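You operate a simulated robot arm through the tools that you are given. There is no shell and no other tool.

The job below is to be done with a simulated robot arm. You get a single attempt, and the scene is never put back.

Task
Run a sink of soapy water for the washing-up.
Fine: plug in first, two pumps of soap, water to about the 3 litre mark; tap off.

It is judged by the outcome, as a careful person would: the job done as asked, and still so three seconds after it is handed in. It fails if anything else is knocked over, pushed out of place, dropped, spilled or broken.

Robot
A 6-joint arm with a two-finger gripper, fixed in place. Base frame: the origin is at the foot of the arm, x ahead of it, y to its left, z up. Units: mm, degrees, N and s.
Its first joint turns from -166.0 to 166.0 degrees. Payload 1.71 kg.
The TCP is the grasp point between the finger pads, 20 mm short of the fingertips. In the tool frame z runs along the fingers and y along their closing line. Largest opening 96 mm; the body of the gripper starts 113 mm behind the TCP.
Orientation is told as [roll, pitch, yaw] about the base's x, y, z axes, in that order, counted from this pose: with the fingers straight down and closing along the base's y, the tool's x points along the base's -x, its y along +y and its z along -z.

Tools
- The arm moves only by the tool arm_command. Its argument "targets" is a list that holds one entry, the list of rows, each a list of 7 numbers: the opening, from 0 (shut) to 1 (fully open), then the shift along the tool's x, y, z in cm, then the turn, a rotation vector about the tool's x, y, z in rad. In form: [[[grip, tx, ty, tz, rx, ry, rz], ...]]. A call has 1 to 20 rows; each row shifts and turns the commanded pose from where the row before left it, along the tool's axes as they then stand. Each row takes 0.2 s and may step no farther than 50 mm and 8.6 degrees from the row before; otherwise, or with a gripper value out of range, the whole call is refused. Where a pose cannot be reached the arm comes as near as it can. A force on the tool above 50 N (or 10 N above the force at the start of the call, whichever is more), or a blocked arm, ends the call early, and 0.2 s more pass. Each finger travels about 45 mm/s and halts on what it meets, pressing with about 22 N; the grip force reading is that of the motor and also rises with nothing between the fingers. The clock runs only during rows and for 0.2 s after the last one: add rows that do not move to give the fingers time. The reply holds the time, the measured pose of the TCP, the force on the tool along the base axes, the opening and the grip force, in the units named above and with some noise, with the torque about the TCP (base axes, N m) and any sound that the robot's microphone picked up.
- Cameras (640 x 400 px; columns grow to the right, rows downward): "scene" is fixed at [50, -649.4, 1563.3]; the picture's right is [0.45, -0.90, 0.00], its down [-0.56, -0.28, -0.78] and it looks along [0.70, 0.35, -0.63] (base axes); focal length 313 px, centre (320, 200). "wrist" rides on the gripper at [66, 14, -145] in the tool frame; the picture's right is [-0.21, 0.98, 0.00], its down [-0.88, -0.18, -0.45] and it looks along [-0.44, -0.09, 0.90] (tool axes); focal length 275 px, centre (320, 200). There is no depth. A picture from a camera that has moved, and an enlarged one, comes with that camera's place and axes in the base frame and with its lens.
- capture(camera): a new picture of that camera. The clock stands still meanwhile.
- slide_trunk(by): slides the trunk up (or, below 0, down) by that many mm; the arm rides with it, the base frame stays. It gives what a move gives, with no picture.
- enlarge(camera, box): a new picture of the part [left, top, right, bottom] of that camera's present view, enlarged. The clock stands still meanwhile.
- job_done(): hands the job in; it is judged then, once.

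Places have to be worked out from the pictures, the camera data and where the tool is seen. Open the gripper and draw the arm clear of the work before you hand the job in, unless the task says otherwise.

The tools are called after "Request:" as a command line: name --argument value ..., lists and objects as JSON in quotes. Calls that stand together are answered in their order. arm_command: Moves the arm, as the interface text tells. Its arguments: {"type":"object","properties":{"targets":{"type":"array","items":{"type":"array","items":{"type":"array","items":{"type":"number"}}}}},"required":["targets"]} The other tools are called the same way: slide_trunk (by) slides the trunk up or down; capture (camera) takes a picture; enlarge (camera, box) takes an enlarged picture of a part of a camera's view; job_done () hands the job in.

At the start:

```text
time_s: 0.0
tool_pos: [362.3, -257.0, 1321.6]
tool_rot: [0.1, 0.1, -0.2]
force: [-0.2, -0.9, 0.0]
ft_torque: [0.0, -0.01, 0.01]
finger_gap: 95.8
grasp_force: 0.1
trunk travel left (down, up): [-225.0, 165.0]
```

scene: 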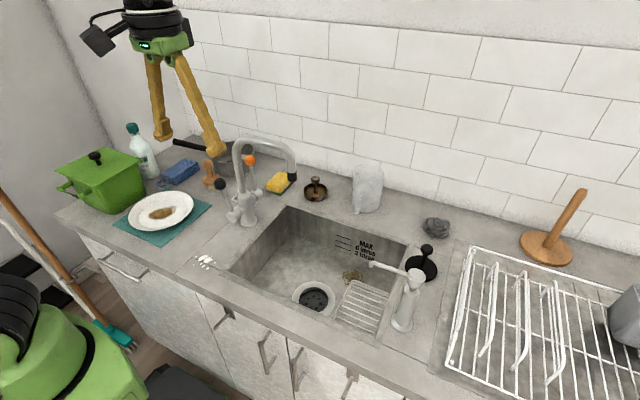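
wrist: 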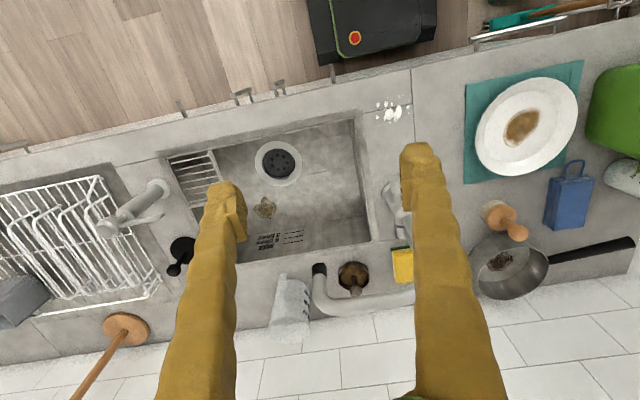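

I start by looking closely at the scene: the sink, tap, plug candidates and soap dispenser need identifying.

Request:
enlarge --camera "scene" --box '[200, 120, 360, 220]'

Request:
enlarge --camera "scene" --box '[280, 220, 440, 320]'

Request:
enlarge --camera "scene" --box '[340, 180, 500, 280]'

Request:
enlarge --camera "wrist" --box '[150, 120, 310, 220]'

Request:
enlarge --camera "wrist" --box '[260, 220, 420, 320]'

Request:
enlarge --camera "wrist" --box '[60, 160, 220, 260]'

```text
4.00 times, centred on (280, 170) of scene
camera zoom: at [50.0, -649.4, 1563.3], right [0.45, -0.9, 0.0], down [-0.56, -0.28, -0.78], along [0.7, 0.35, -0.63], focal length 1251 px, centre (480, 320)
```

zoom: 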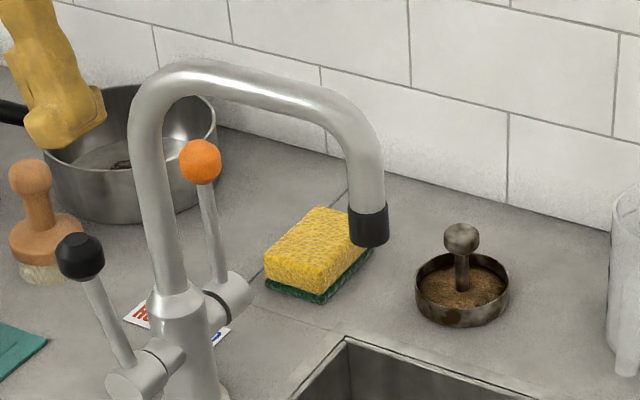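

```text
4.00 times, centred on (360, 270) of scene
camera zoom: at [50.0, -649.4, 1563.3], right [0.45, -0.9, 0.0], down [-0.56, -0.28, -0.78], along [0.7, 0.35, -0.63], focal length 1251 px, centre (160, -80)
```

zoom: 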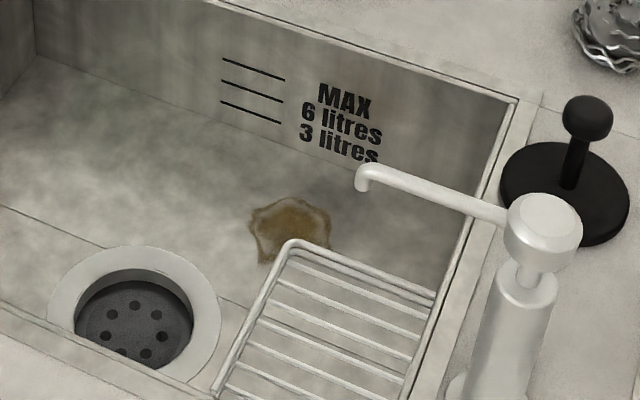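

```text
4.00 times, centred on (420, 230) of scene
camera zoom: at [50.0, -649.4, 1563.3], right [0.45, -0.9, 0.0], down [-0.56, -0.28, -0.78], along [0.7, 0.35, -0.63], focal length 1251 px, centre (-80, 80)
```

zoom: 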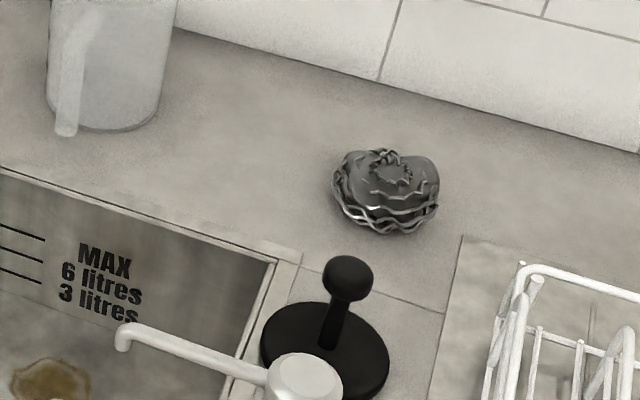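

```text
4.00 times, centred on (230, 170) of wrist
camera zoom: at [297.2, -243.6, 1467.4], right [0.21, 0.98, 0.0], down [0.88, -0.19, 0.44], along [0.43, -0.09, -0.9], focal length 1101 px, centre (680, 320)
```

zoom: 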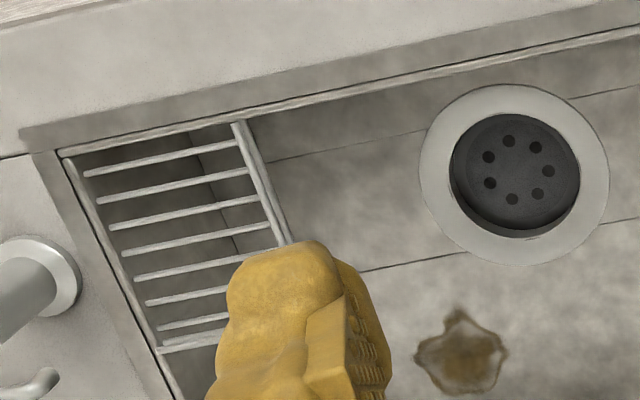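

```text
4.00 times, centred on (340, 270) of wrist
camera zoom: at [297.2, -243.6, 1467.4], right [0.21, 0.98, 0.0], down [0.88, -0.19, 0.44], along [0.43, -0.09, -0.9], focal length 1101 px, centre (240, -80)
```

zoom: 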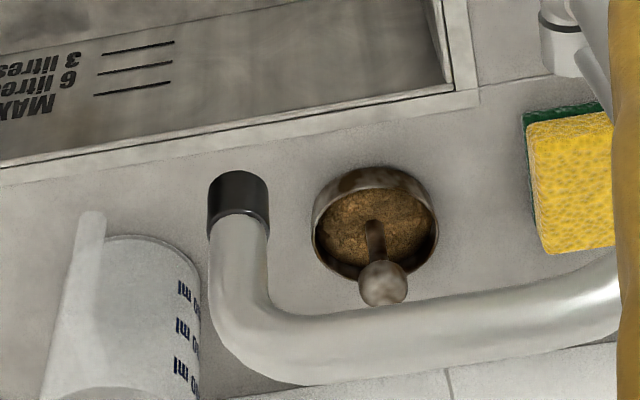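

```text
4.00 times, centred on (140, 210) of wrist
camera zoom: at [297.2, -243.6, 1467.4], right [0.21, 0.98, 0.0], down [0.88, -0.19, 0.44], along [0.43, -0.09, -0.9], focal length 1101 px, centre (1040, 160)
```

zoom: 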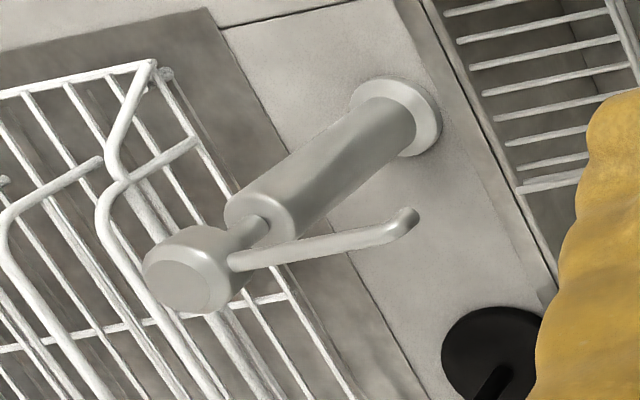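

The drain triangulates to about (505, -402, 763), the nozzle to (580, -306, 1116), and the soap pump head to (465, -647, 1070). I look closer at the tap levers, the label, and the wire rack before moving.

Request:
enlarge --camera "scene" --box '[205, 170, 285, 220]'

Request:
enlarge --camera "scene" --box '[205, 150, 269, 190]'

Request:
enlarge --camera "scene" --box '[296, 172, 344, 202]'

Request:
enlarge --camera "wrist" --box '[360, 160, 440, 210]'

Request:
enlarge --camera "scene" --box '[330, 270, 426, 330]'

Request:
enlarge --camera "scene" --box '[320, 225, 384, 265]'

```text
8.00 times, centred on (245, 195) of scene
camera zoom: at [50.0, -649.4, 1563.3], right [0.45, -0.9, 0.0], down [-0.56, -0.28, -0.78], along [0.7, 0.35, -0.63], focal length 2503 px, centre (920, 240)
```

zoom: 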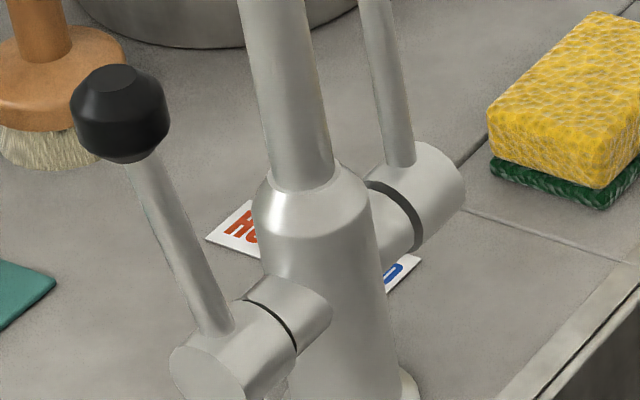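

```text
10.00 times, centred on (237, 170) of scene
camera zoom: at [50.0, -649.4, 1563.3], right [0.45, -0.9, 0.0], down [-0.56, -0.28, -0.78], along [0.7, 0.35, -0.63], focal length 3128 px, centre (1150, 500)
```

zoom: 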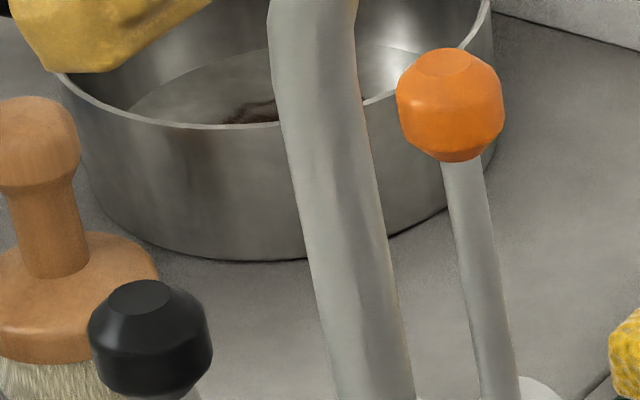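

```text
13.33 times, centred on (320, 187) of scene
camera zoom: at [50.0, -649.4, 1563.3], right [0.45, -0.9, 0.0], down [-0.56, -0.28, -0.78], along [0.7, 0.35, -0.63], focal length 4171 px, centre (320, 373)
```

zoom: 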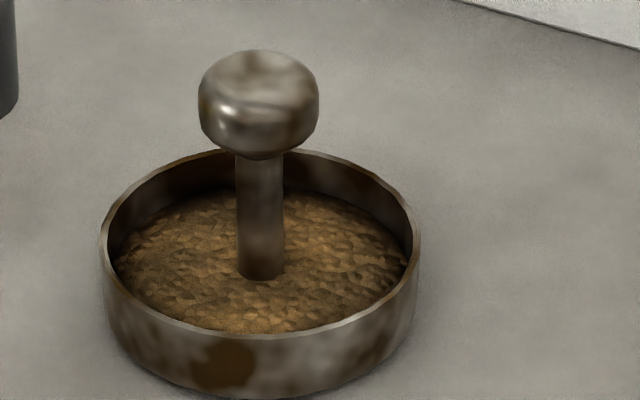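

```text
8.00 times, centred on (400, 185) of wrist
camera zoom: at [297.2, -243.6, 1467.4], right [0.21, 0.98, 0.0], down [0.88, -0.19, 0.44], along [0.43, -0.09, -0.9], focal length 2202 px, centre (-320, 320)
```

zoom: 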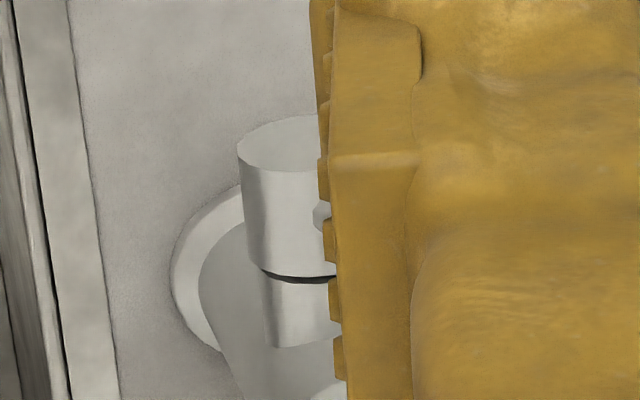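

```text
6.67 times, centred on (378, 300) of scene
camera zoom: at [50.0, -649.4, 1563.3], right [0.45, -0.9, 0.0], down [-0.56, -0.28, -0.78], along [0.7, 0.35, -0.63], focal length 2086 px, centre (-67, -467)
```

zoom: 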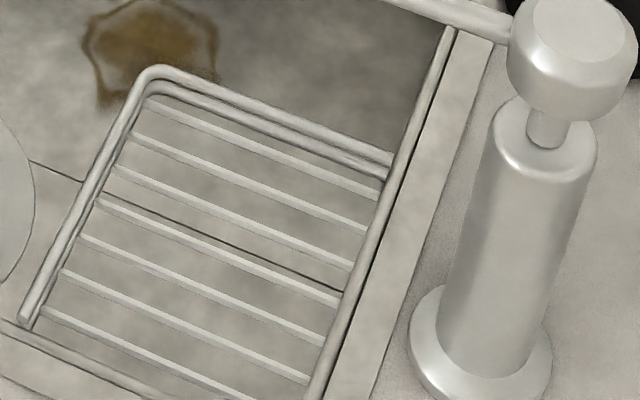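

```text
10.00 times, centred on (352, 245) of scene
camera zoom: at [50.0, -649.4, 1563.3], right [0.45, -0.9, 0.0], down [-0.56, -0.28, -0.78], along [0.7, 0.35, -0.63], focal length 3128 px, centre (0, -250)
```

zoom: 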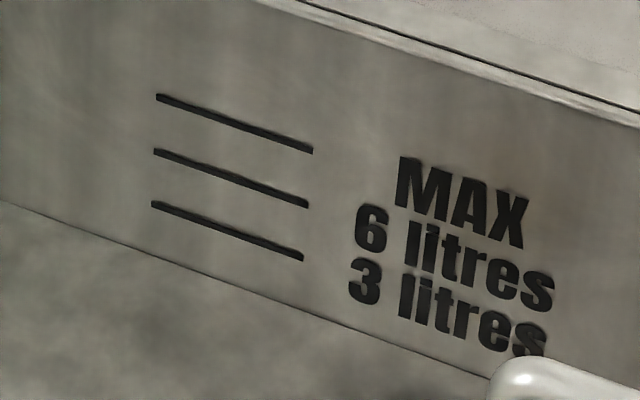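

The black disc with the post looks like the plug and the brown cup like a dirty strainer basket. A HOT/COLD card lies behind the tap, so I move the arm high over toward the tap to read it from the wrist camera.

Request:
arm_command --targets '[[[1, -1.0, 4.6, 0, 0, 0, 0], [1, -1.0, 4.6, 0, 0, 0, 0], [1, -1.0, 4.6, 0, 0, 0, 0], [1, -1.0, 4.6, 0, 0, 0, 0], [1, 0, 0, 0, 0, 0, 0]]]'

Request:
capture --camera "wrist"

```text
time_s: 1.2
tool_pos: [381.2, -70.3, 1325.8]
tool_rot: [0.1, -0.8, -0.1]
force: [1.1, -0.3, 0.8]
ft_torque: [0.02, 0.0, 0.03]
finger_gap: 96.0
grasp_force: 0.1
trunk travel left (down, up): [-225.0, 165.0]
```

```text
taken
camera wrist: at [313.9, -57.4, 1471.0], right [0.21, 0.98, 0.0], down [0.87, -0.19, 0.46], along [0.45, -0.09, -0.89], focal length 275 px, centre (320, 200)
```

wrist: 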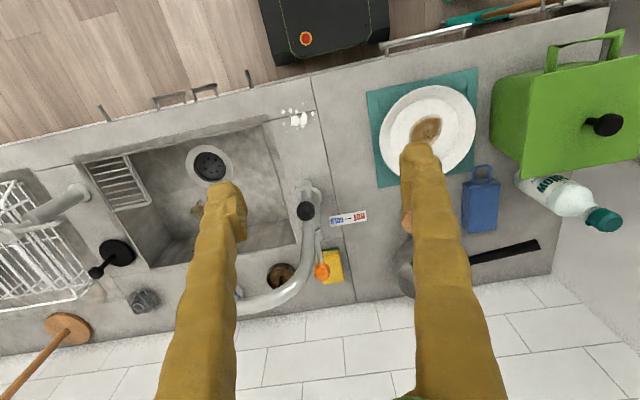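

The tap and its card are now between the fingers; I enlarge those.

Request:
enlarge --camera "wrist" --box '[290, 180, 386, 240]'

Request:
enlarge --camera "wrist" --box '[240, 180, 400, 280]'

Request:
enlarge --camera "wrist" --box '[320, 200, 384, 240]'

Request:
enlarge --camera "wrist" --box '[70, 120, 230, 220]'

Request:
enlarge --camera "wrist" --box '[60, 220, 188, 300]'

Request:
enlarge --camera "wrist" --box '[500, 160, 628, 240]'

```text
6.67 times, centred on (338, 210) of wrist
camera zoom: at [313.9, -57.4, 1471.0], right [0.21, 0.98, 0.0], down [0.87, -0.19, 0.46], along [0.45, -0.09, -0.89], focal length 1835 px, centre (200, 133)
```

zoom: 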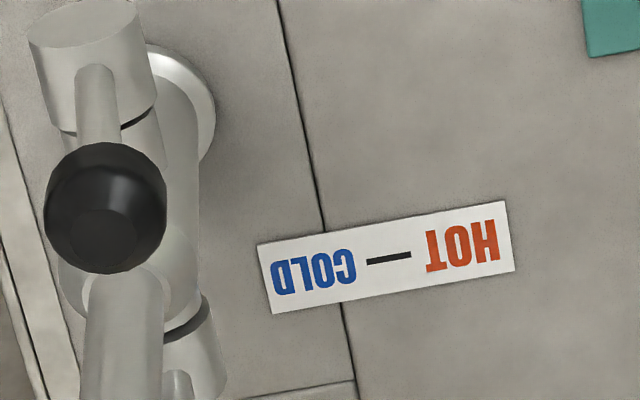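

```text
4.00 times, centred on (320, 230) of wrist
camera zoom: at [313.9, -57.4, 1471.0], right [0.21, 0.98, 0.0], down [0.87, -0.19, 0.46], along [0.45, -0.09, -0.89], focal length 1101 px, centre (320, 80)
```

zoom: 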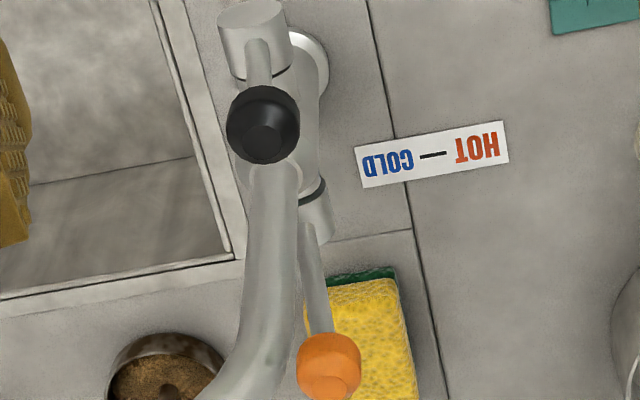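

```text
10.00 times, centred on (352, 220) of wrist
camera zoom: at [313.9, -57.4, 1471.0], right [0.21, 0.98, 0.0], down [0.87, -0.19, 0.46], along [0.45, -0.09, -0.89], focal length 2753 px, centre (0, 0)
```

zoom: 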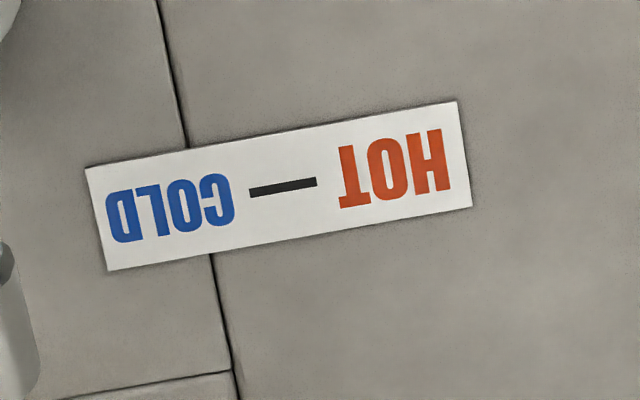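

```text
4.00 times, centred on (150, 170) of wrist
camera zoom: at [313.9, -57.4, 1471.0], right [0.21, 0.98, 0.0], down [0.87, -0.19, 0.46], along [0.45, -0.09, -0.89], focal length 1101 px, centre (1000, 320)
```

zoom: 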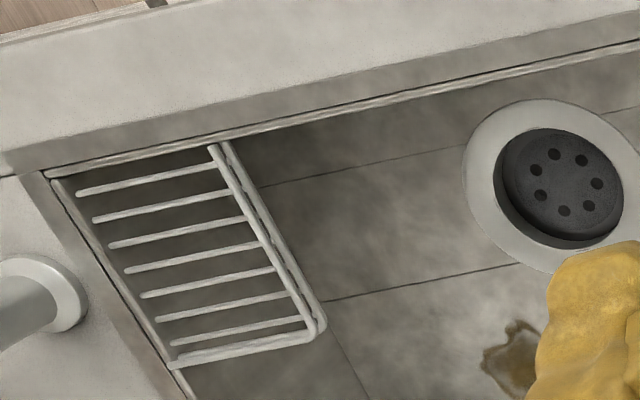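

```text
5.00 times, centred on (124, 260) of wrist
camera zoom: at [313.9, -57.4, 1471.0], right [0.21, 0.98, 0.0], down [0.87, -0.19, 0.46], along [0.45, -0.09, -0.89], focal length 1376 px, centre (1300, -100)
```

zoom: 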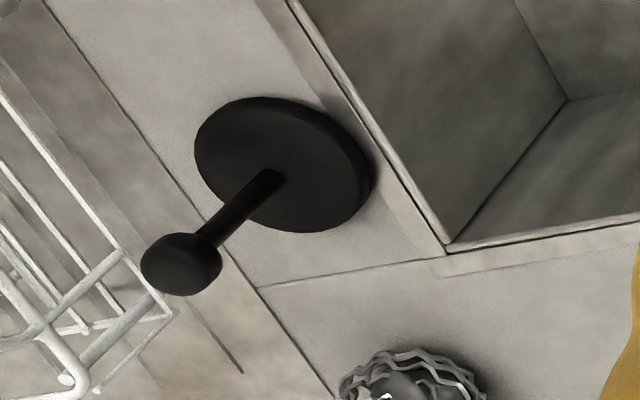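

```text
5.00 times, centred on (564, 200) of wrist
camera zoom: at [313.9, -57.4, 1471.0], right [0.21, 0.98, 0.0], down [0.87, -0.19, 0.46], along [0.45, -0.09, -0.89], focal length 1376 px, centre (-900, 200)
```

zoom: 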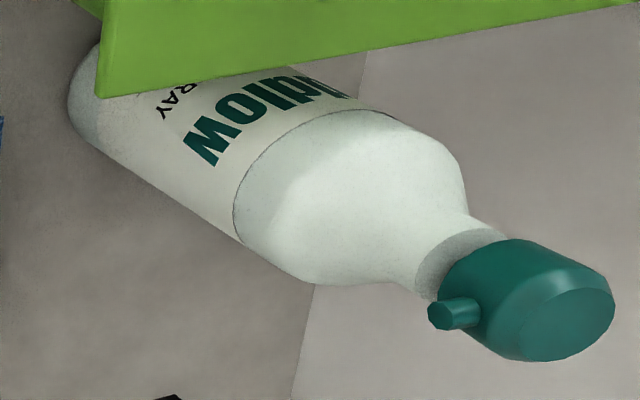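

The card reads HOT (toward +y) – COLD (toward −y), so one lever is temperature and the other flow; both stand upright at about y=-122 (black x≈523, orange x≈655, knobs z≈1082). Next I go over to the right-hand side for a closer look at the black plug, soap pump and drain.

Request:
arm_command --targets '[[[1, 0, -4.5, 0, 0, 0, 0], [1, 0, -4.5, 0, 0, 0, 0], [1, 0, -4.5, 0.5, 0, 0, 0], [1, 0, -4.5, 0.5, 0, 0, 0], [1, 0, -4.5, 1, 0, 0, 0], [1, -0.5, -4.5, 1, 0, 0, 0], [1, -0.5, -4.5, 1, 0, 0, 0], [1, -0.5, -4.5, 1, 0, 0, 0], [1, -0.5, -4.5, 1, 0, 0, 0], [1, -0.5, -4.5, 1, 0, 0, 0], [1, 0, 0, 0, 0, 0, 0]]]'

Request:
capture --camera "wrist"

Request:
capture --camera "scene"

```text
time_s: 3.6
tool_pos: [409.9, -525.7, 1256.3]
tool_rot: [0.0, -0.6, -0.1]
force: [0.8, -0.3, -1.2]
ft_torque: [0.1, -0.01, 0.0]
finger_gap: 96.1
grasp_force: 0.2
trunk travel left (down, up): [-225.0, 165.0]
```

```text
taken
camera wrist: at [342.6, -512.7, 1401.1], right [0.21, 0.98, 0.0], down [0.87, -0.19, 0.46], along [0.45, -0.09, -0.89], focal length 275 px, centre (320, 200)
```

wrist: 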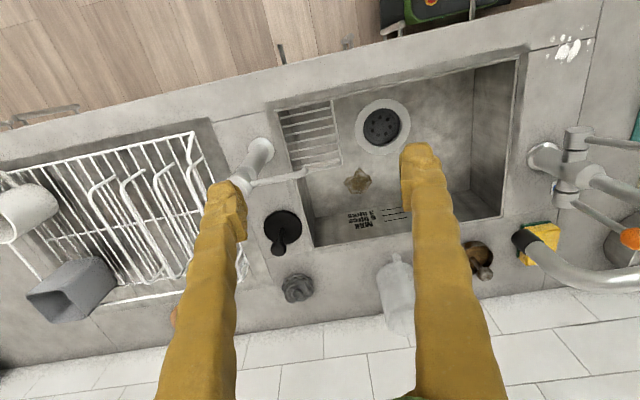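

```text
taken
```

scene: 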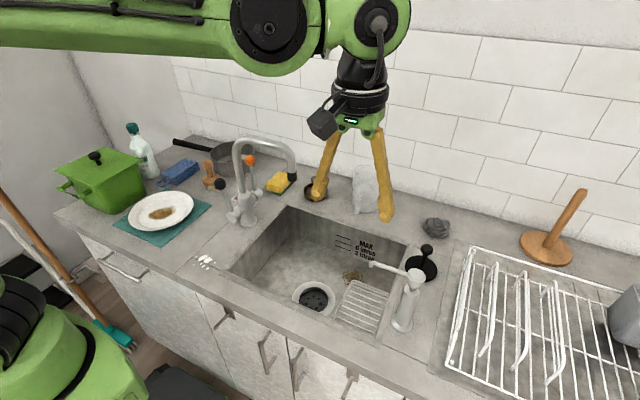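

I zoom on plug, drain and dispenser from this closer view to compare sizes.

Request:
enlarge --camera "wrist" --box '[340, 90, 420, 140]'

Request:
enlarge --camera "wrist" --box '[245, 200, 325, 250]'

Request:
enlarge --camera "wrist" --box '[200, 110, 360, 210]'

Request:
enlarge --camera "wrist" --box '[460, 230, 540, 280]'

Request:
enlarge --camera "scene" --box '[380, 230, 460, 280]'

Request:
enlarge --camera "scene" --box '[280, 275, 344, 315]'

```text
8.00 times, centred on (380, 115) of wrist
camera zoom: at [342.6, -512.7, 1401.1], right [0.21, 0.98, 0.0], down [0.87, -0.19, 0.46], along [0.45, -0.09, -0.89], focal length 2202 px, centre (-160, 880)
```

zoom: 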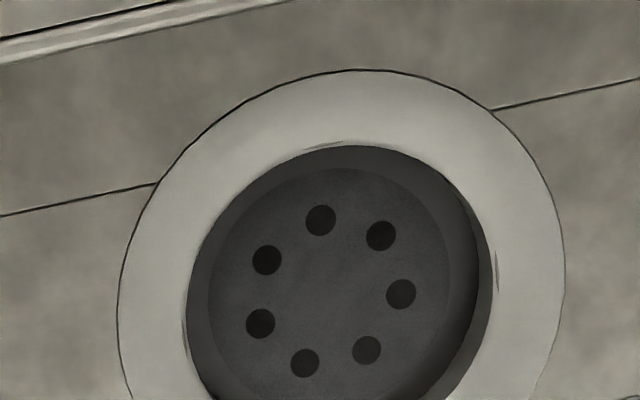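

```text
8.00 times, centred on (285, 225) of wrist
camera zoom: at [342.6, -512.7, 1401.1], right [0.21, 0.98, 0.0], down [0.87, -0.19, 0.46], along [0.45, -0.09, -0.89], focal length 2202 px, centre (600, 0)
```

zoom: 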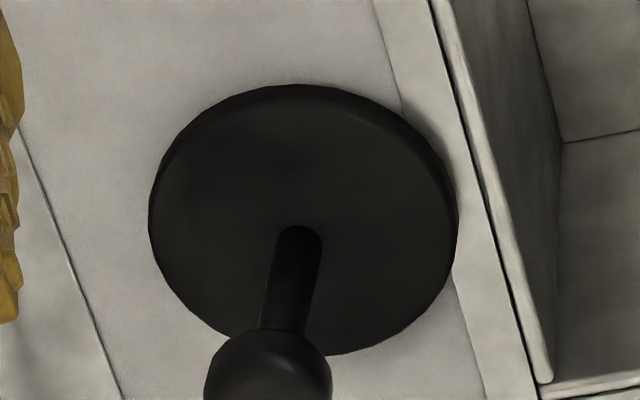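

```text
4.00 times, centred on (280, 160) of wrist
camera zoom: at [342.6, -512.7, 1401.1], right [0.21, 0.98, 0.0], down [0.87, -0.19, 0.46], along [0.45, -0.09, -0.89], focal length 1101 px, centre (480, 360)
```

zoom: 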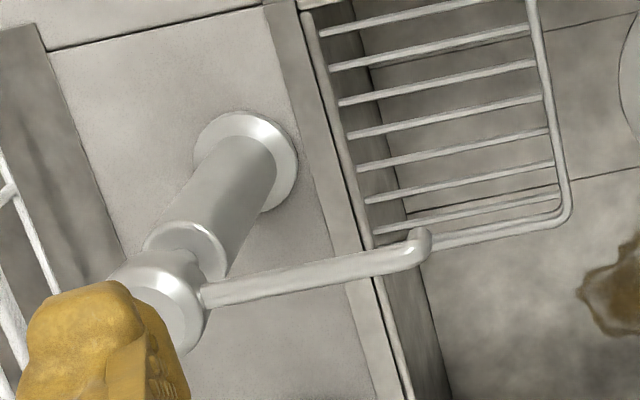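

```text
8.00 times, centred on (500, 255) of wrist
camera zoom: at [342.6, -512.7, 1401.1], right [0.21, 0.98, 0.0], down [0.87, -0.19, 0.46], along [0.45, -0.09, -0.89], focal length 2202 px, centre (-1120, -240)
```

zoom: 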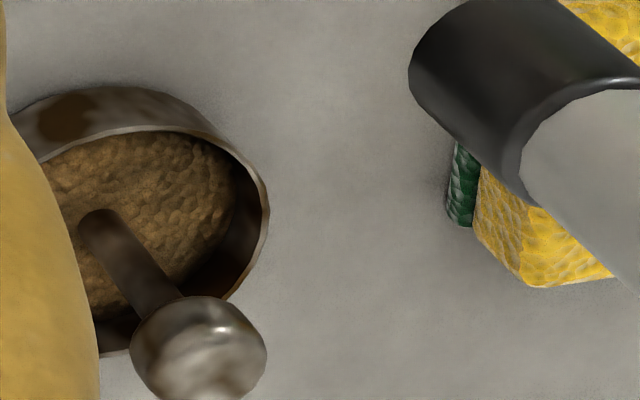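

```text
8.00 times, centred on (420, 255) of scene
camera zoom: at [50.0, -649.4, 1563.3], right [0.45, -0.9, 0.0], down [-0.56, -0.28, -0.78], along [0.7, 0.35, -0.63], focal length 2503 px, centre (-480, -240)
```

zoom: 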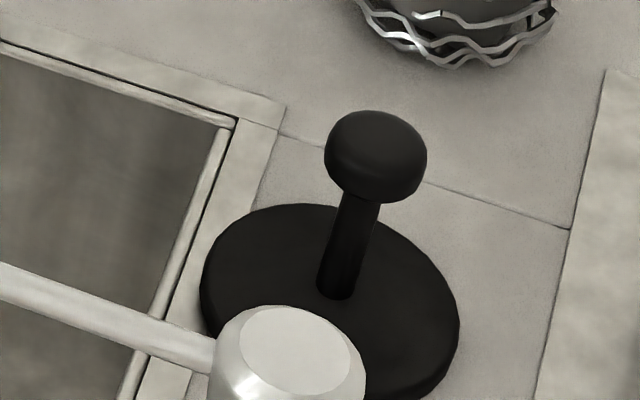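

```text
10.00 times, centred on (312, 295) of scene
camera zoom: at [50.0, -649.4, 1563.3], right [0.45, -0.9, 0.0], down [-0.56, -0.28, -0.78], along [0.7, 0.35, -0.63], focal length 3128 px, centre (400, -750)
```

zoom: 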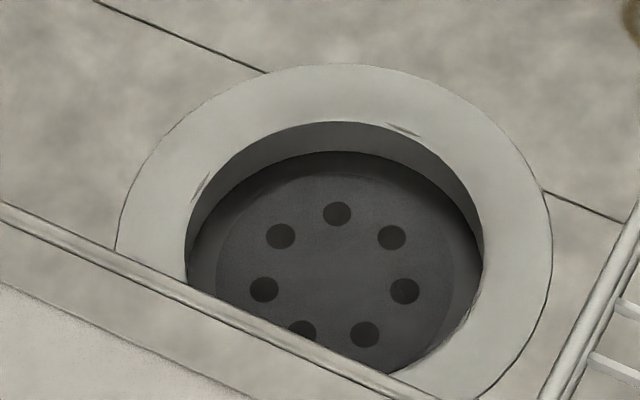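

The black plug's disc (~80 mm) fits the 87 mm drain recess; its knob (~30 mm wide) is about (637, -651, 981). I check with still rows whether the arm's measured pose settles to what I commanded.

Request:
arm_command --targets '[[[1, 0, 0, 0, 0, 0, 0], [1, 0, 0, 0, 0, 0, 0], [1, 0, 0, 0, 0, 0, 0]]]'

```text
time_s: 4.4
tool_pos: [410.1, -522.1, 1256.1]
tool_rot: [0.0, -0.8, -0.1]
force: [0.5, 0.1, 0.2]
ft_torque: [0.04, -0.03, -0.03]
finger_gap: 96.4
grasp_force: 0.0
trunk travel left (down, up): [-225.0, 165.0]
```

The pose is steady (the offset came only from the first, clamped move). I move horizontally above the plug knob, then come down to about z=1110 for a check.

Request:
arm_command --targets '[[[0.8, -3.8, -2.15, 0, 0, 0.014, 0], [0.8, -3.8, -2.15, 0, 0, 0, 0], [0.8, -3.8, -2.15, 0, 0, 0, 0], [0.8, -3.8, -2.15, 0, 0, 0, 0], [0.8, -3.8, -2.15, 0, 0, 0, 0], [0.8, -3.8, -2.15, 0, 0, 0, 0], [0.8, 0, 0, 4.5, 0, 0, 0], [0.8, 0, 0, 4.5, 0, 0, 0], [0.8, 0, 0, 4.5, 0, 0, 0], [0.8, 0, 0, 0, 0, 0, 0]]]'

Request:
capture --camera "wrist"

Request:
capture --camera "scene"

```text
time_s: 6.6
tool_pos: [638.6, -650.4, 1121.3]
tool_rot: [0.0, 0.1, 0.0]
force: [-0.3, 0.1, 0.3]
ft_torque: [0.04, -0.02, -0.03]
finger_gap: 76.6
grasp_force: 0.1
trunk travel left (down, up): [-225.0, 165.0]
```

```text
taken
camera wrist: at [572.4, -638.5, 1266.9], right [0.21, 0.98, 0.0], down [0.88, -0.19, 0.44], along [0.43, -0.09, -0.9], focal length 275 px, centre (320, 200)
```

wrist: 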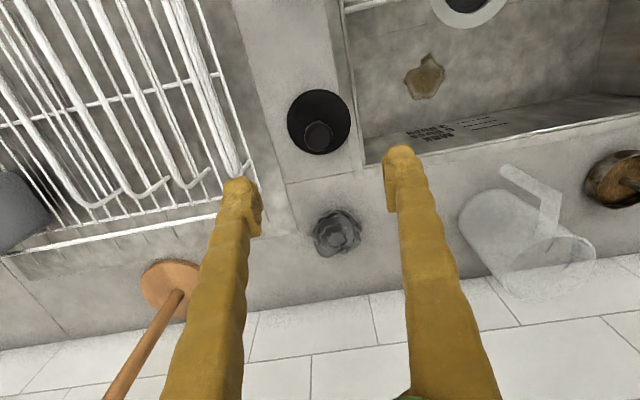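

```text
taken
```

scene: 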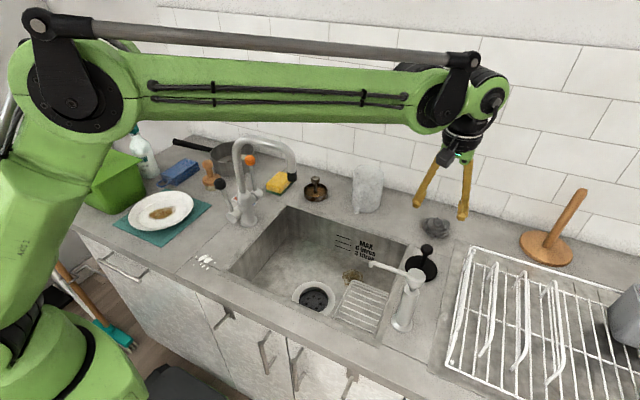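

The gripper is above the plug; I enlarge to fix the knob's place relative to the fingers.

Request:
enlarge --camera "wrist" --box '[270, 80, 366, 140]'

Request:
enlarge --camera "wrist" --box '[270, 100, 366, 160]'

```text
6.67 times, centred on (318, 110) of wrist
camera zoom: at [572.4, -638.5, 1266.9], right [0.21, 0.98, 0.0], down [0.88, -0.19, 0.44], along [0.43, -0.09, -0.9], focal length 1835 px, centre (333, 800)
```

zoom: 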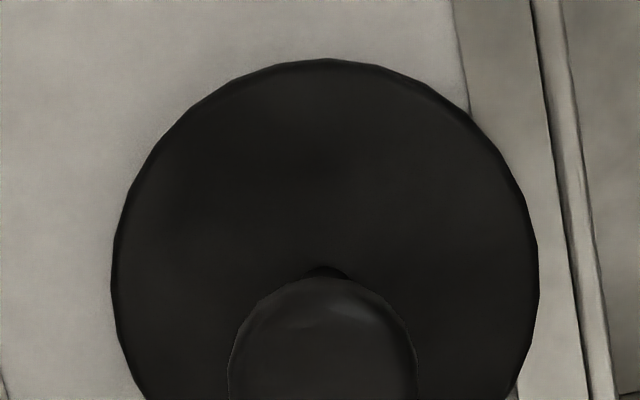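

```text
6.67 times, centred on (318, 130) of wrist
camera zoom: at [572.4, -638.5, 1266.9], right [0.21, 0.98, 0.0], down [0.88, -0.19, 0.44], along [0.43, -0.09, -0.9], focal length 1835 px, centre (333, 667)
```

zoom: 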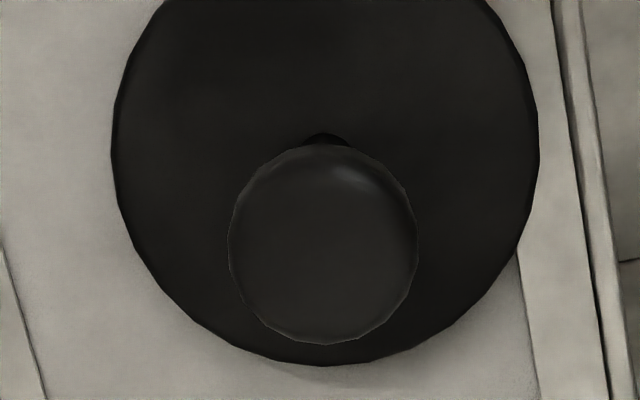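

The knob centre works out to (636.5, -653, ~981); I shift 2–3 mm and descend to straddle it, still open.

Request:
arm_command --targets '[[[0.8, 0.2, -0.25, 4.0, 0, 0, 0], [0.8, 0, 0, 4.0, 0, 0, 0], [0.8, 0, 0, 3.0, 0, 0, 0], [0.8, 0, 0, 2.0, 0, 0, 0], [0.8, 0, 0, 1.0, 0, 0, 0], [0.8, 0, 0, 0, 0, 0, 0]]]'

Request:
enlarge --camera "wrist" --box '[160, 60, 480, 260]'

Request:
enlarge --camera "scene" --box '[370, 160, 530, 260]'

```text
time_s: 8.0
tool_pos: [635.4, -653.2, 981.8]
tool_rot: [0.0, -0.1, -0.1]
force: [0.1, 0.0, -0.2]
ft_torque: [0.0, 0.0, 0.03]
finger_gap: 76.5
grasp_force: 0.0
trunk travel left (down, up): [-225.0, 165.0]
```

```text
2.00 times, centred on (320, 160) of wrist
camera zoom: at [569.7, -640.4, 1128.1], right [0.21, 0.98, 0.0], down [0.88, -0.19, 0.44], along [0.43, -0.09, -0.9], focal length 551 px, centre (320, 280)
```

zoom: 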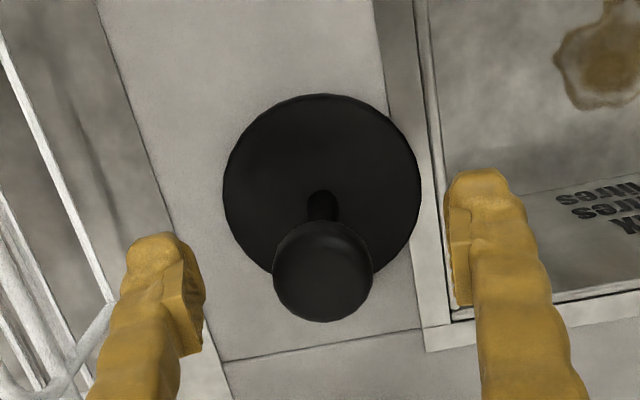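

```text
4.00 times, centred on (450, 210) of scene
camera zoom: at [50.0, -649.4, 1563.3], right [0.45, -0.9, 0.0], down [-0.56, -0.28, -0.78], along [0.7, 0.35, -0.63], focal length 1251 px, centre (-200, 160)
```

zoom: 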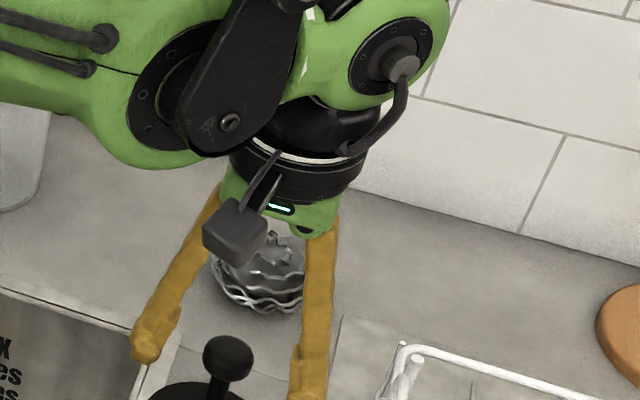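

The knob sits right at the grasp point between the fingers. I close on it.

Request:
arm_command --targets '[[[0, 0, 0, 0, 0, 0, 0], [0, 0, 0, 0, 0, 0, 0], [0, 0, 0, 0, 0, 0, 0], [0, 0, 0, 0, 0, 0, 0], [0, 0, 0, 0, 0, 0, 0]]]'

Request:
enlarge --camera "wrist" --box '[160, 60, 480, 260]'

```text
time_s: 9.2
tool_pos: [636.1, -654.3, 983.1]
tool_rot: [0.0, 0.0, -0.1]
force: [-0.1, 0.0, 0.4]
ft_torque: [-0.02, 0.02, -0.02]
finger_gap: 26.3
grasp_force: 21.3
trunk travel left (down, up): [-225.0, 165.0]
```

```text
2.00 times, centred on (320, 160) of wrist
camera zoom: at [569.7, -640.3, 1128.3], right [0.21, 0.98, 0.0], down [0.88, -0.19, 0.44], along [0.43, -0.09, -0.9], focal length 551 px, centre (320, 280)
```

zoom: 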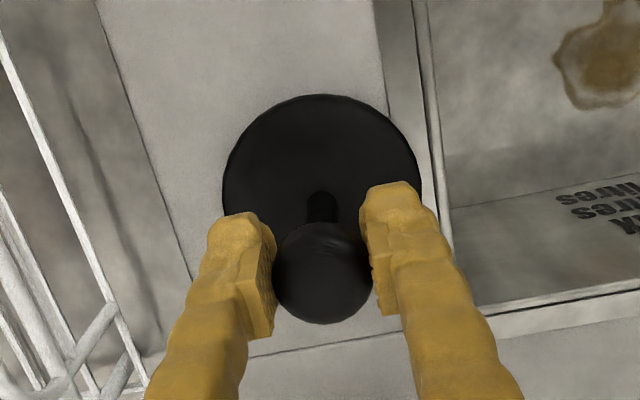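

The knob is gripped (gap 26 mm, 21 N). I lift it straight up 100 mm and look.

Request:
arm_command --targets '[[[0, 0, 0, -1.0, 0, 0, 0], [0, 0, 0, -2.0, 0, 0, 0], [0, 0, 0, -3.5, 0, 0, 0], [0, 0, 0, -3.5, 0, 0, 0], [0, 0, 0, 0, 0, 0, 0]]]'

Request:
capture --camera "wrist"

Request:
capture --camera "scene"

```text
time_s: 10.4
tool_pos: [637.5, -654.9, 1082.4]
tool_rot: [0.2, -0.1, -0.2]
force: [-0.3, 0.2, 0.1]
ft_torque: [-0.02, 0.01, -0.01]
finger_gap: 26.1
grasp_force: 21.2
trunk travel left (down, up): [-225.0, 165.0]
```

```text
taken
camera wrist: at [570.8, -641.2, 1228.3], right [0.21, 0.98, 0.0], down [0.88, -0.18, 0.44], along [0.43, -0.09, -0.9], focal length 275 px, centre (320, 200)
```

wrist: 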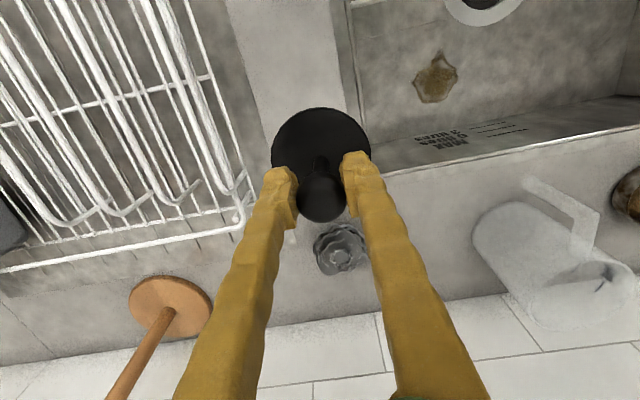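

```text
taken
```

scene: 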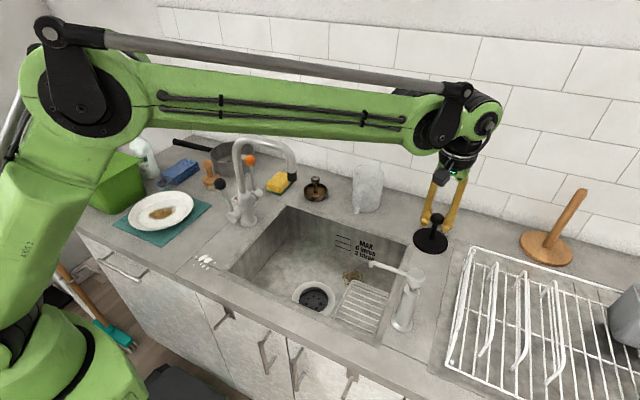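

The plug is lifted and clear. I carry it diagonally over the sink to a point short of the drain, then fix the drain's position.

Request:
arm_command --targets '[[[0, 1.94, 4.37, 0, 0, 0, 0], [0, 1.94, 4.37, 0, 0, 0, 0], [0, 1.94, 4.37, 0, 0, 0, 0], [0, 1.94, 4.37, 0, 0, 0, 0], [0, 0, 0, 0, 0, 0, 0]]]'

Request:
capture --camera "wrist"

Request:
enlarge --camera "wrist" --box '[310, 20, 430, 95]'

Request:
capture --camera "scene"

```text
time_s: 11.6
tool_pos: [556.2, -477.6, 1081.6]
tool_rot: [-0.1, 0.1, -0.1]
force: [0.1, 1.1, 0.3]
ft_torque: [-0.02, 0.0, 0.03]
finger_gap: 26.4
grasp_force: 22.2
trunk travel left (down, up): [-225.0, 165.0]
```

```text
taken
camera wrist: at [490.4, -464.7, 1227.8], right [0.21, 0.98, 0.0], down [0.88, -0.18, 0.44], along [0.43, -0.09, -0.9], focal length 275 px, centre (320, 200)
```

wrist: 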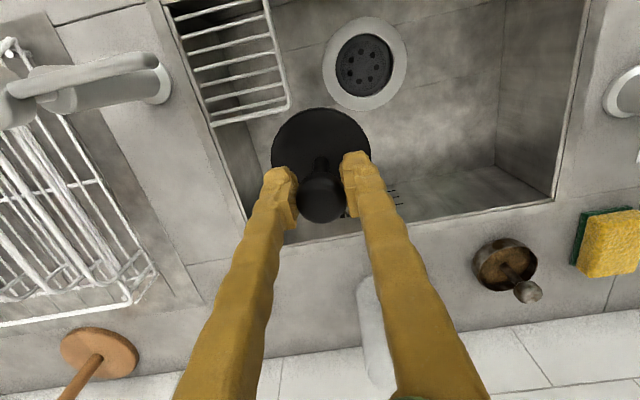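

```text
5.33 times, centred on (370, 58) of wrist
camera zoom: at [490.4, -464.7, 1227.8], right [0.21, 0.98, 0.0], down [0.88, -0.18, 0.44], along [0.43, -0.09, -0.9], focal length 1468 px, centre (53, 960)
```

zoom: 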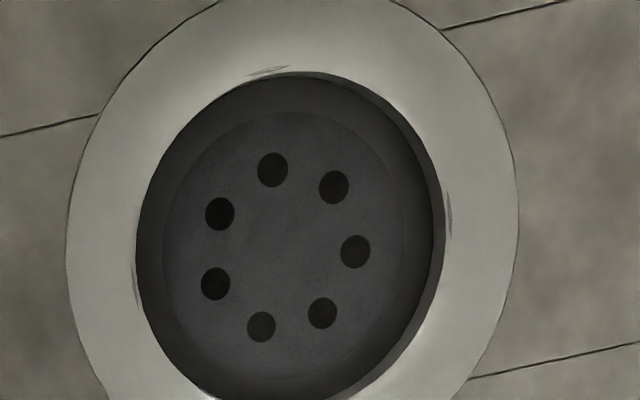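

```text
taken
```

scene: 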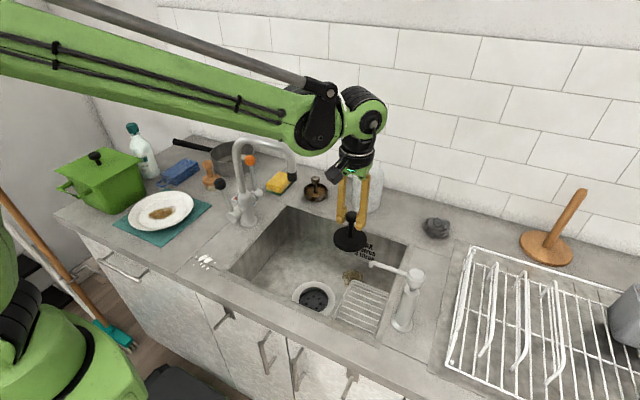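

I take one more enlargement with the whole flange in view to locate the drain centre.

Request:
enlarge --camera "wrist" --box '[284, 10, 444, 110]'

```text
4.00 times, centred on (364, 60) of wrist
camera zoom: at [490.4, -464.7, 1227.8], right [0.21, 0.98, 0.0], down [0.88, -0.18, 0.44], along [0.43, -0.09, -0.9], focal length 1101 px, centre (144, 760)
```

zoom: 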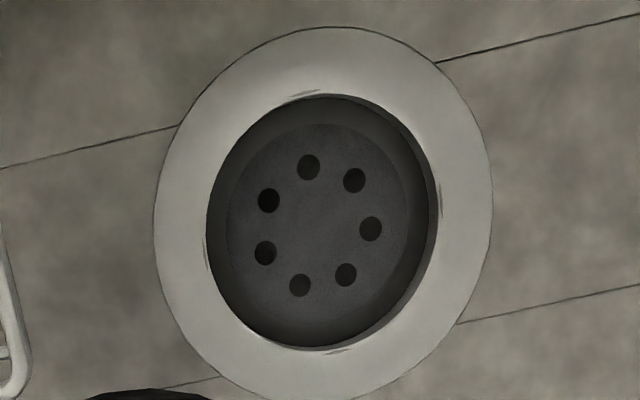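

The plug hangs concentric with the tool axis, and the drain centre works out to about (509, -400). I move above it at the same height and check alignment.

Request:
arm_command --targets '[[[0, 2.35, 3.85, 0, 0, 0, 0], [0, 2.35, 3.85, 0, 0, 0, 0], [0, 0, 0, 0, 0, 0, 0], [0, 0, 0, 0, 0, 0, 0]]]'

Request:
enlarge --camera "wrist" --box '[240, 60, 400, 160]'

Request:
capture --camera "scene"

```text
time_s: 12.6
tool_pos: [512.0, -404.0, 1081.1]
tool_rot: [0.0, 0.2, -0.1]
force: [0.1, 0.1, -0.3]
ft_torque: [0.02, 0.05, -0.04]
finger_gap: 26.3
grasp_force: 22.1
trunk travel left (down, up): [-225.0, 165.0]
```

```text
4.00 times, centred on (320, 110) of wrist
camera zoom: at [445.7, -390.2, 1227.0], right [0.21, 0.98, 0.0], down [0.88, -0.19, 0.44], along [0.43, -0.09, -0.9], focal length 1101 px, centre (320, 560)
```

zoom: 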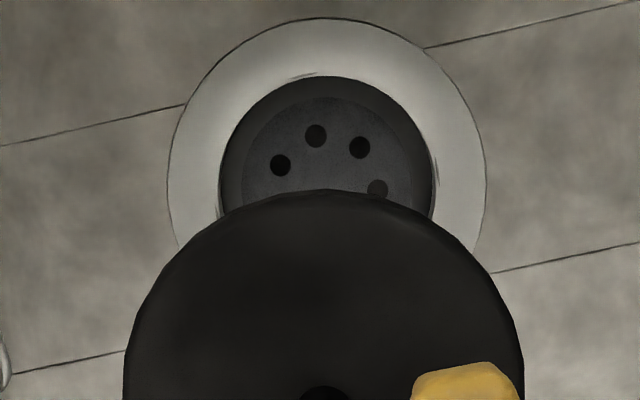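

```text
taken
```

scene: 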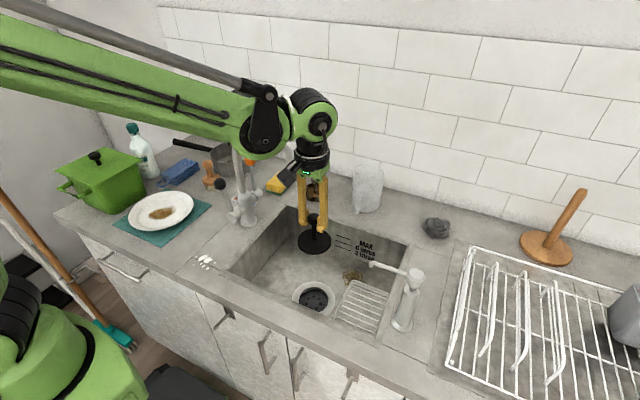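

Comparing the flange and plug in this view, the plug sits ~5 mm too far forward and ~3 mm too far right of the drain centre. I correct that and lower to about z=900 for a re-check.

Request:
arm_command --targets '[[[0, 0.455, 0.31, 0, 0, 0, 0], [0, 0, 0, 4.0, 0, 0, 0], [0, 0, 0, 4.0, 0, 0, 0], [0, 0, 0, 4.0, 0, 0, 0], [0, 0, 0, 3.0, 0, 0, 0], [0, 0, 0, 2.0, 0, 0, 0], [0, 0, 0, 0, 0, 0, 0], [0, 0, 0, 0, 0, 0, 0]]]'

Request:
capture --camera "wrist"

Request:
capture --camera "scene"

```text
time_s: 14.4
tool_pos: [505.2, -400.0, 912.5]
tool_rot: [0.0, 0.1, -0.1]
force: [-0.1, 0.0, -0.3]
ft_torque: [0.0, 0.01, -0.02]
finger_gap: 26.2
grasp_force: 22.2
trunk travel left (down, up): [-225.0, 165.0]
```

```text
taken
camera wrist: at [439.6, -387.2, 1057.8], right [0.21, 0.98, 0.0], down [0.88, -0.19, 0.44], along [0.43, -0.09, -0.9], focal length 275 px, centre (320, 200)
```

wrist: 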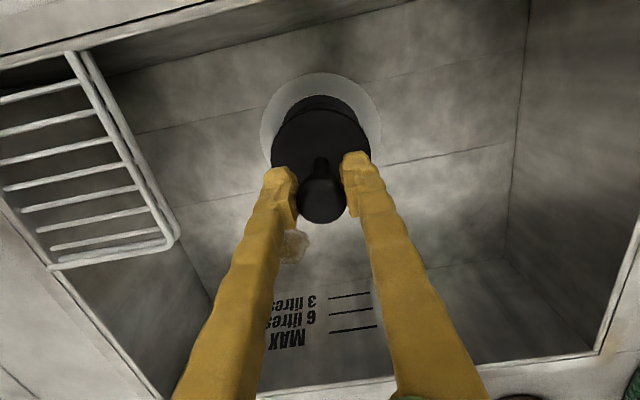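

```text
taken
```

scene: 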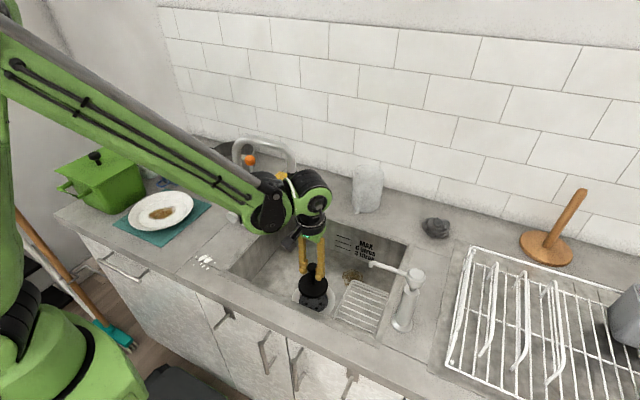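

I enlarge the wrist view to re-check the plug–drain alignment from this height.

Request:
enlarge --camera "wrist" --box '[240, 60, 400, 160]'

Request:
enlarge --camera "scene" --box '[250, 240, 378, 320]'

```text
4.00 times, centred on (320, 110) of wrist
camera zoom: at [439.6, -387.2, 1057.8], right [0.21, 0.98, 0.0], down [0.88, -0.19, 0.44], along [0.43, -0.09, -0.9], focal length 1101 px, centre (320, 560)
```

zoom: 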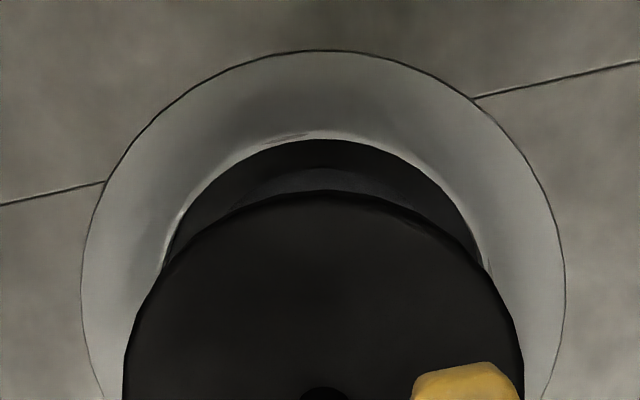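

```text
5.00 times, centred on (314, 280) of scene
camera zoom: at [50.0, -649.4, 1563.3], right [0.45, -0.9, 0.0], down [-0.56, -0.28, -0.78], along [0.7, 0.35, -0.63], focal length 1564 px, centre (350, -200)
```

zoom: 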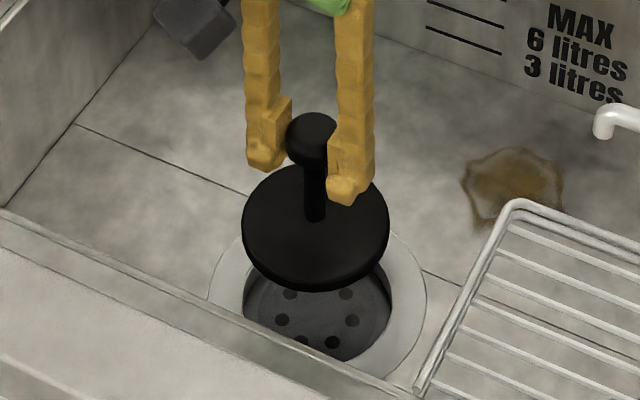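

Plug and drain are now concentric within about 1 mm (flange z≈766). I lower to just above the flange, then in small steps until contact is felt.

Request:
arm_command --targets '[[[0, 0, 0, 2.5, 0, 0, 0], [0, 0, 0, 2.0, 0, 0, 0], [0, 0, 0, 1.0, 0, 0, 0], [0, 0, 0, 0.4, 0, 0, 0], [0, 0, 0, 0, 0, 0, 0]]]'

Request:
enlarge --camera "wrist" --box '[240, 60, 400, 160]'

Request:
enlarge --camera "scene" --box '[250, 240, 378, 320]'

```text
time_s: 15.6
tool_pos: [506.9, -397.6, 854.8]
tool_rot: [0.0, 0.0, -0.2]
force: [-1.0, 0.2, -0.6]
ft_torque: [0.01, 0.01, -0.02]
finger_gap: 26.3
grasp_force: 22.3
trunk travel left (down, up): [-225.0, 165.0]
```

```text
4.00 times, centred on (320, 110) of wrist
camera zoom: at [439.8, -386.4, 1000.0], right [0.21, 0.98, 0.0], down [0.88, -0.19, 0.44], along [0.43, -0.09, -0.9], focal length 1101 px, centre (320, 560)
```

zoom: 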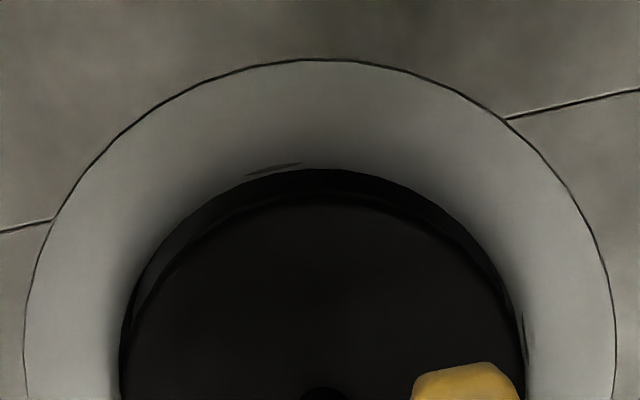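

```text
5.00 times, centred on (314, 280) of scene
camera zoom: at [50.0, -649.4, 1563.3], right [0.45, -0.9, 0.0], down [-0.56, -0.28, -0.78], along [0.7, 0.35, -0.63], focal length 1564 px, centre (350, -200)
```

zoom: 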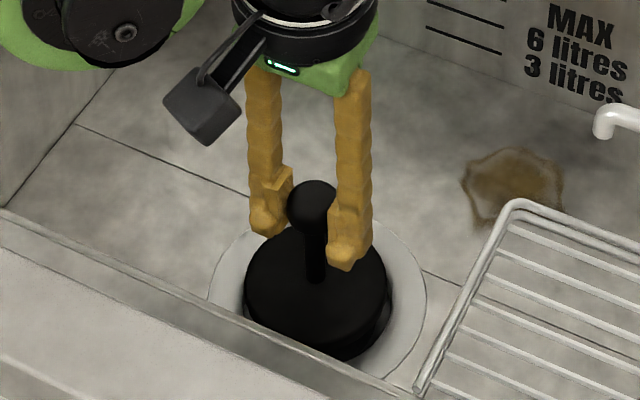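

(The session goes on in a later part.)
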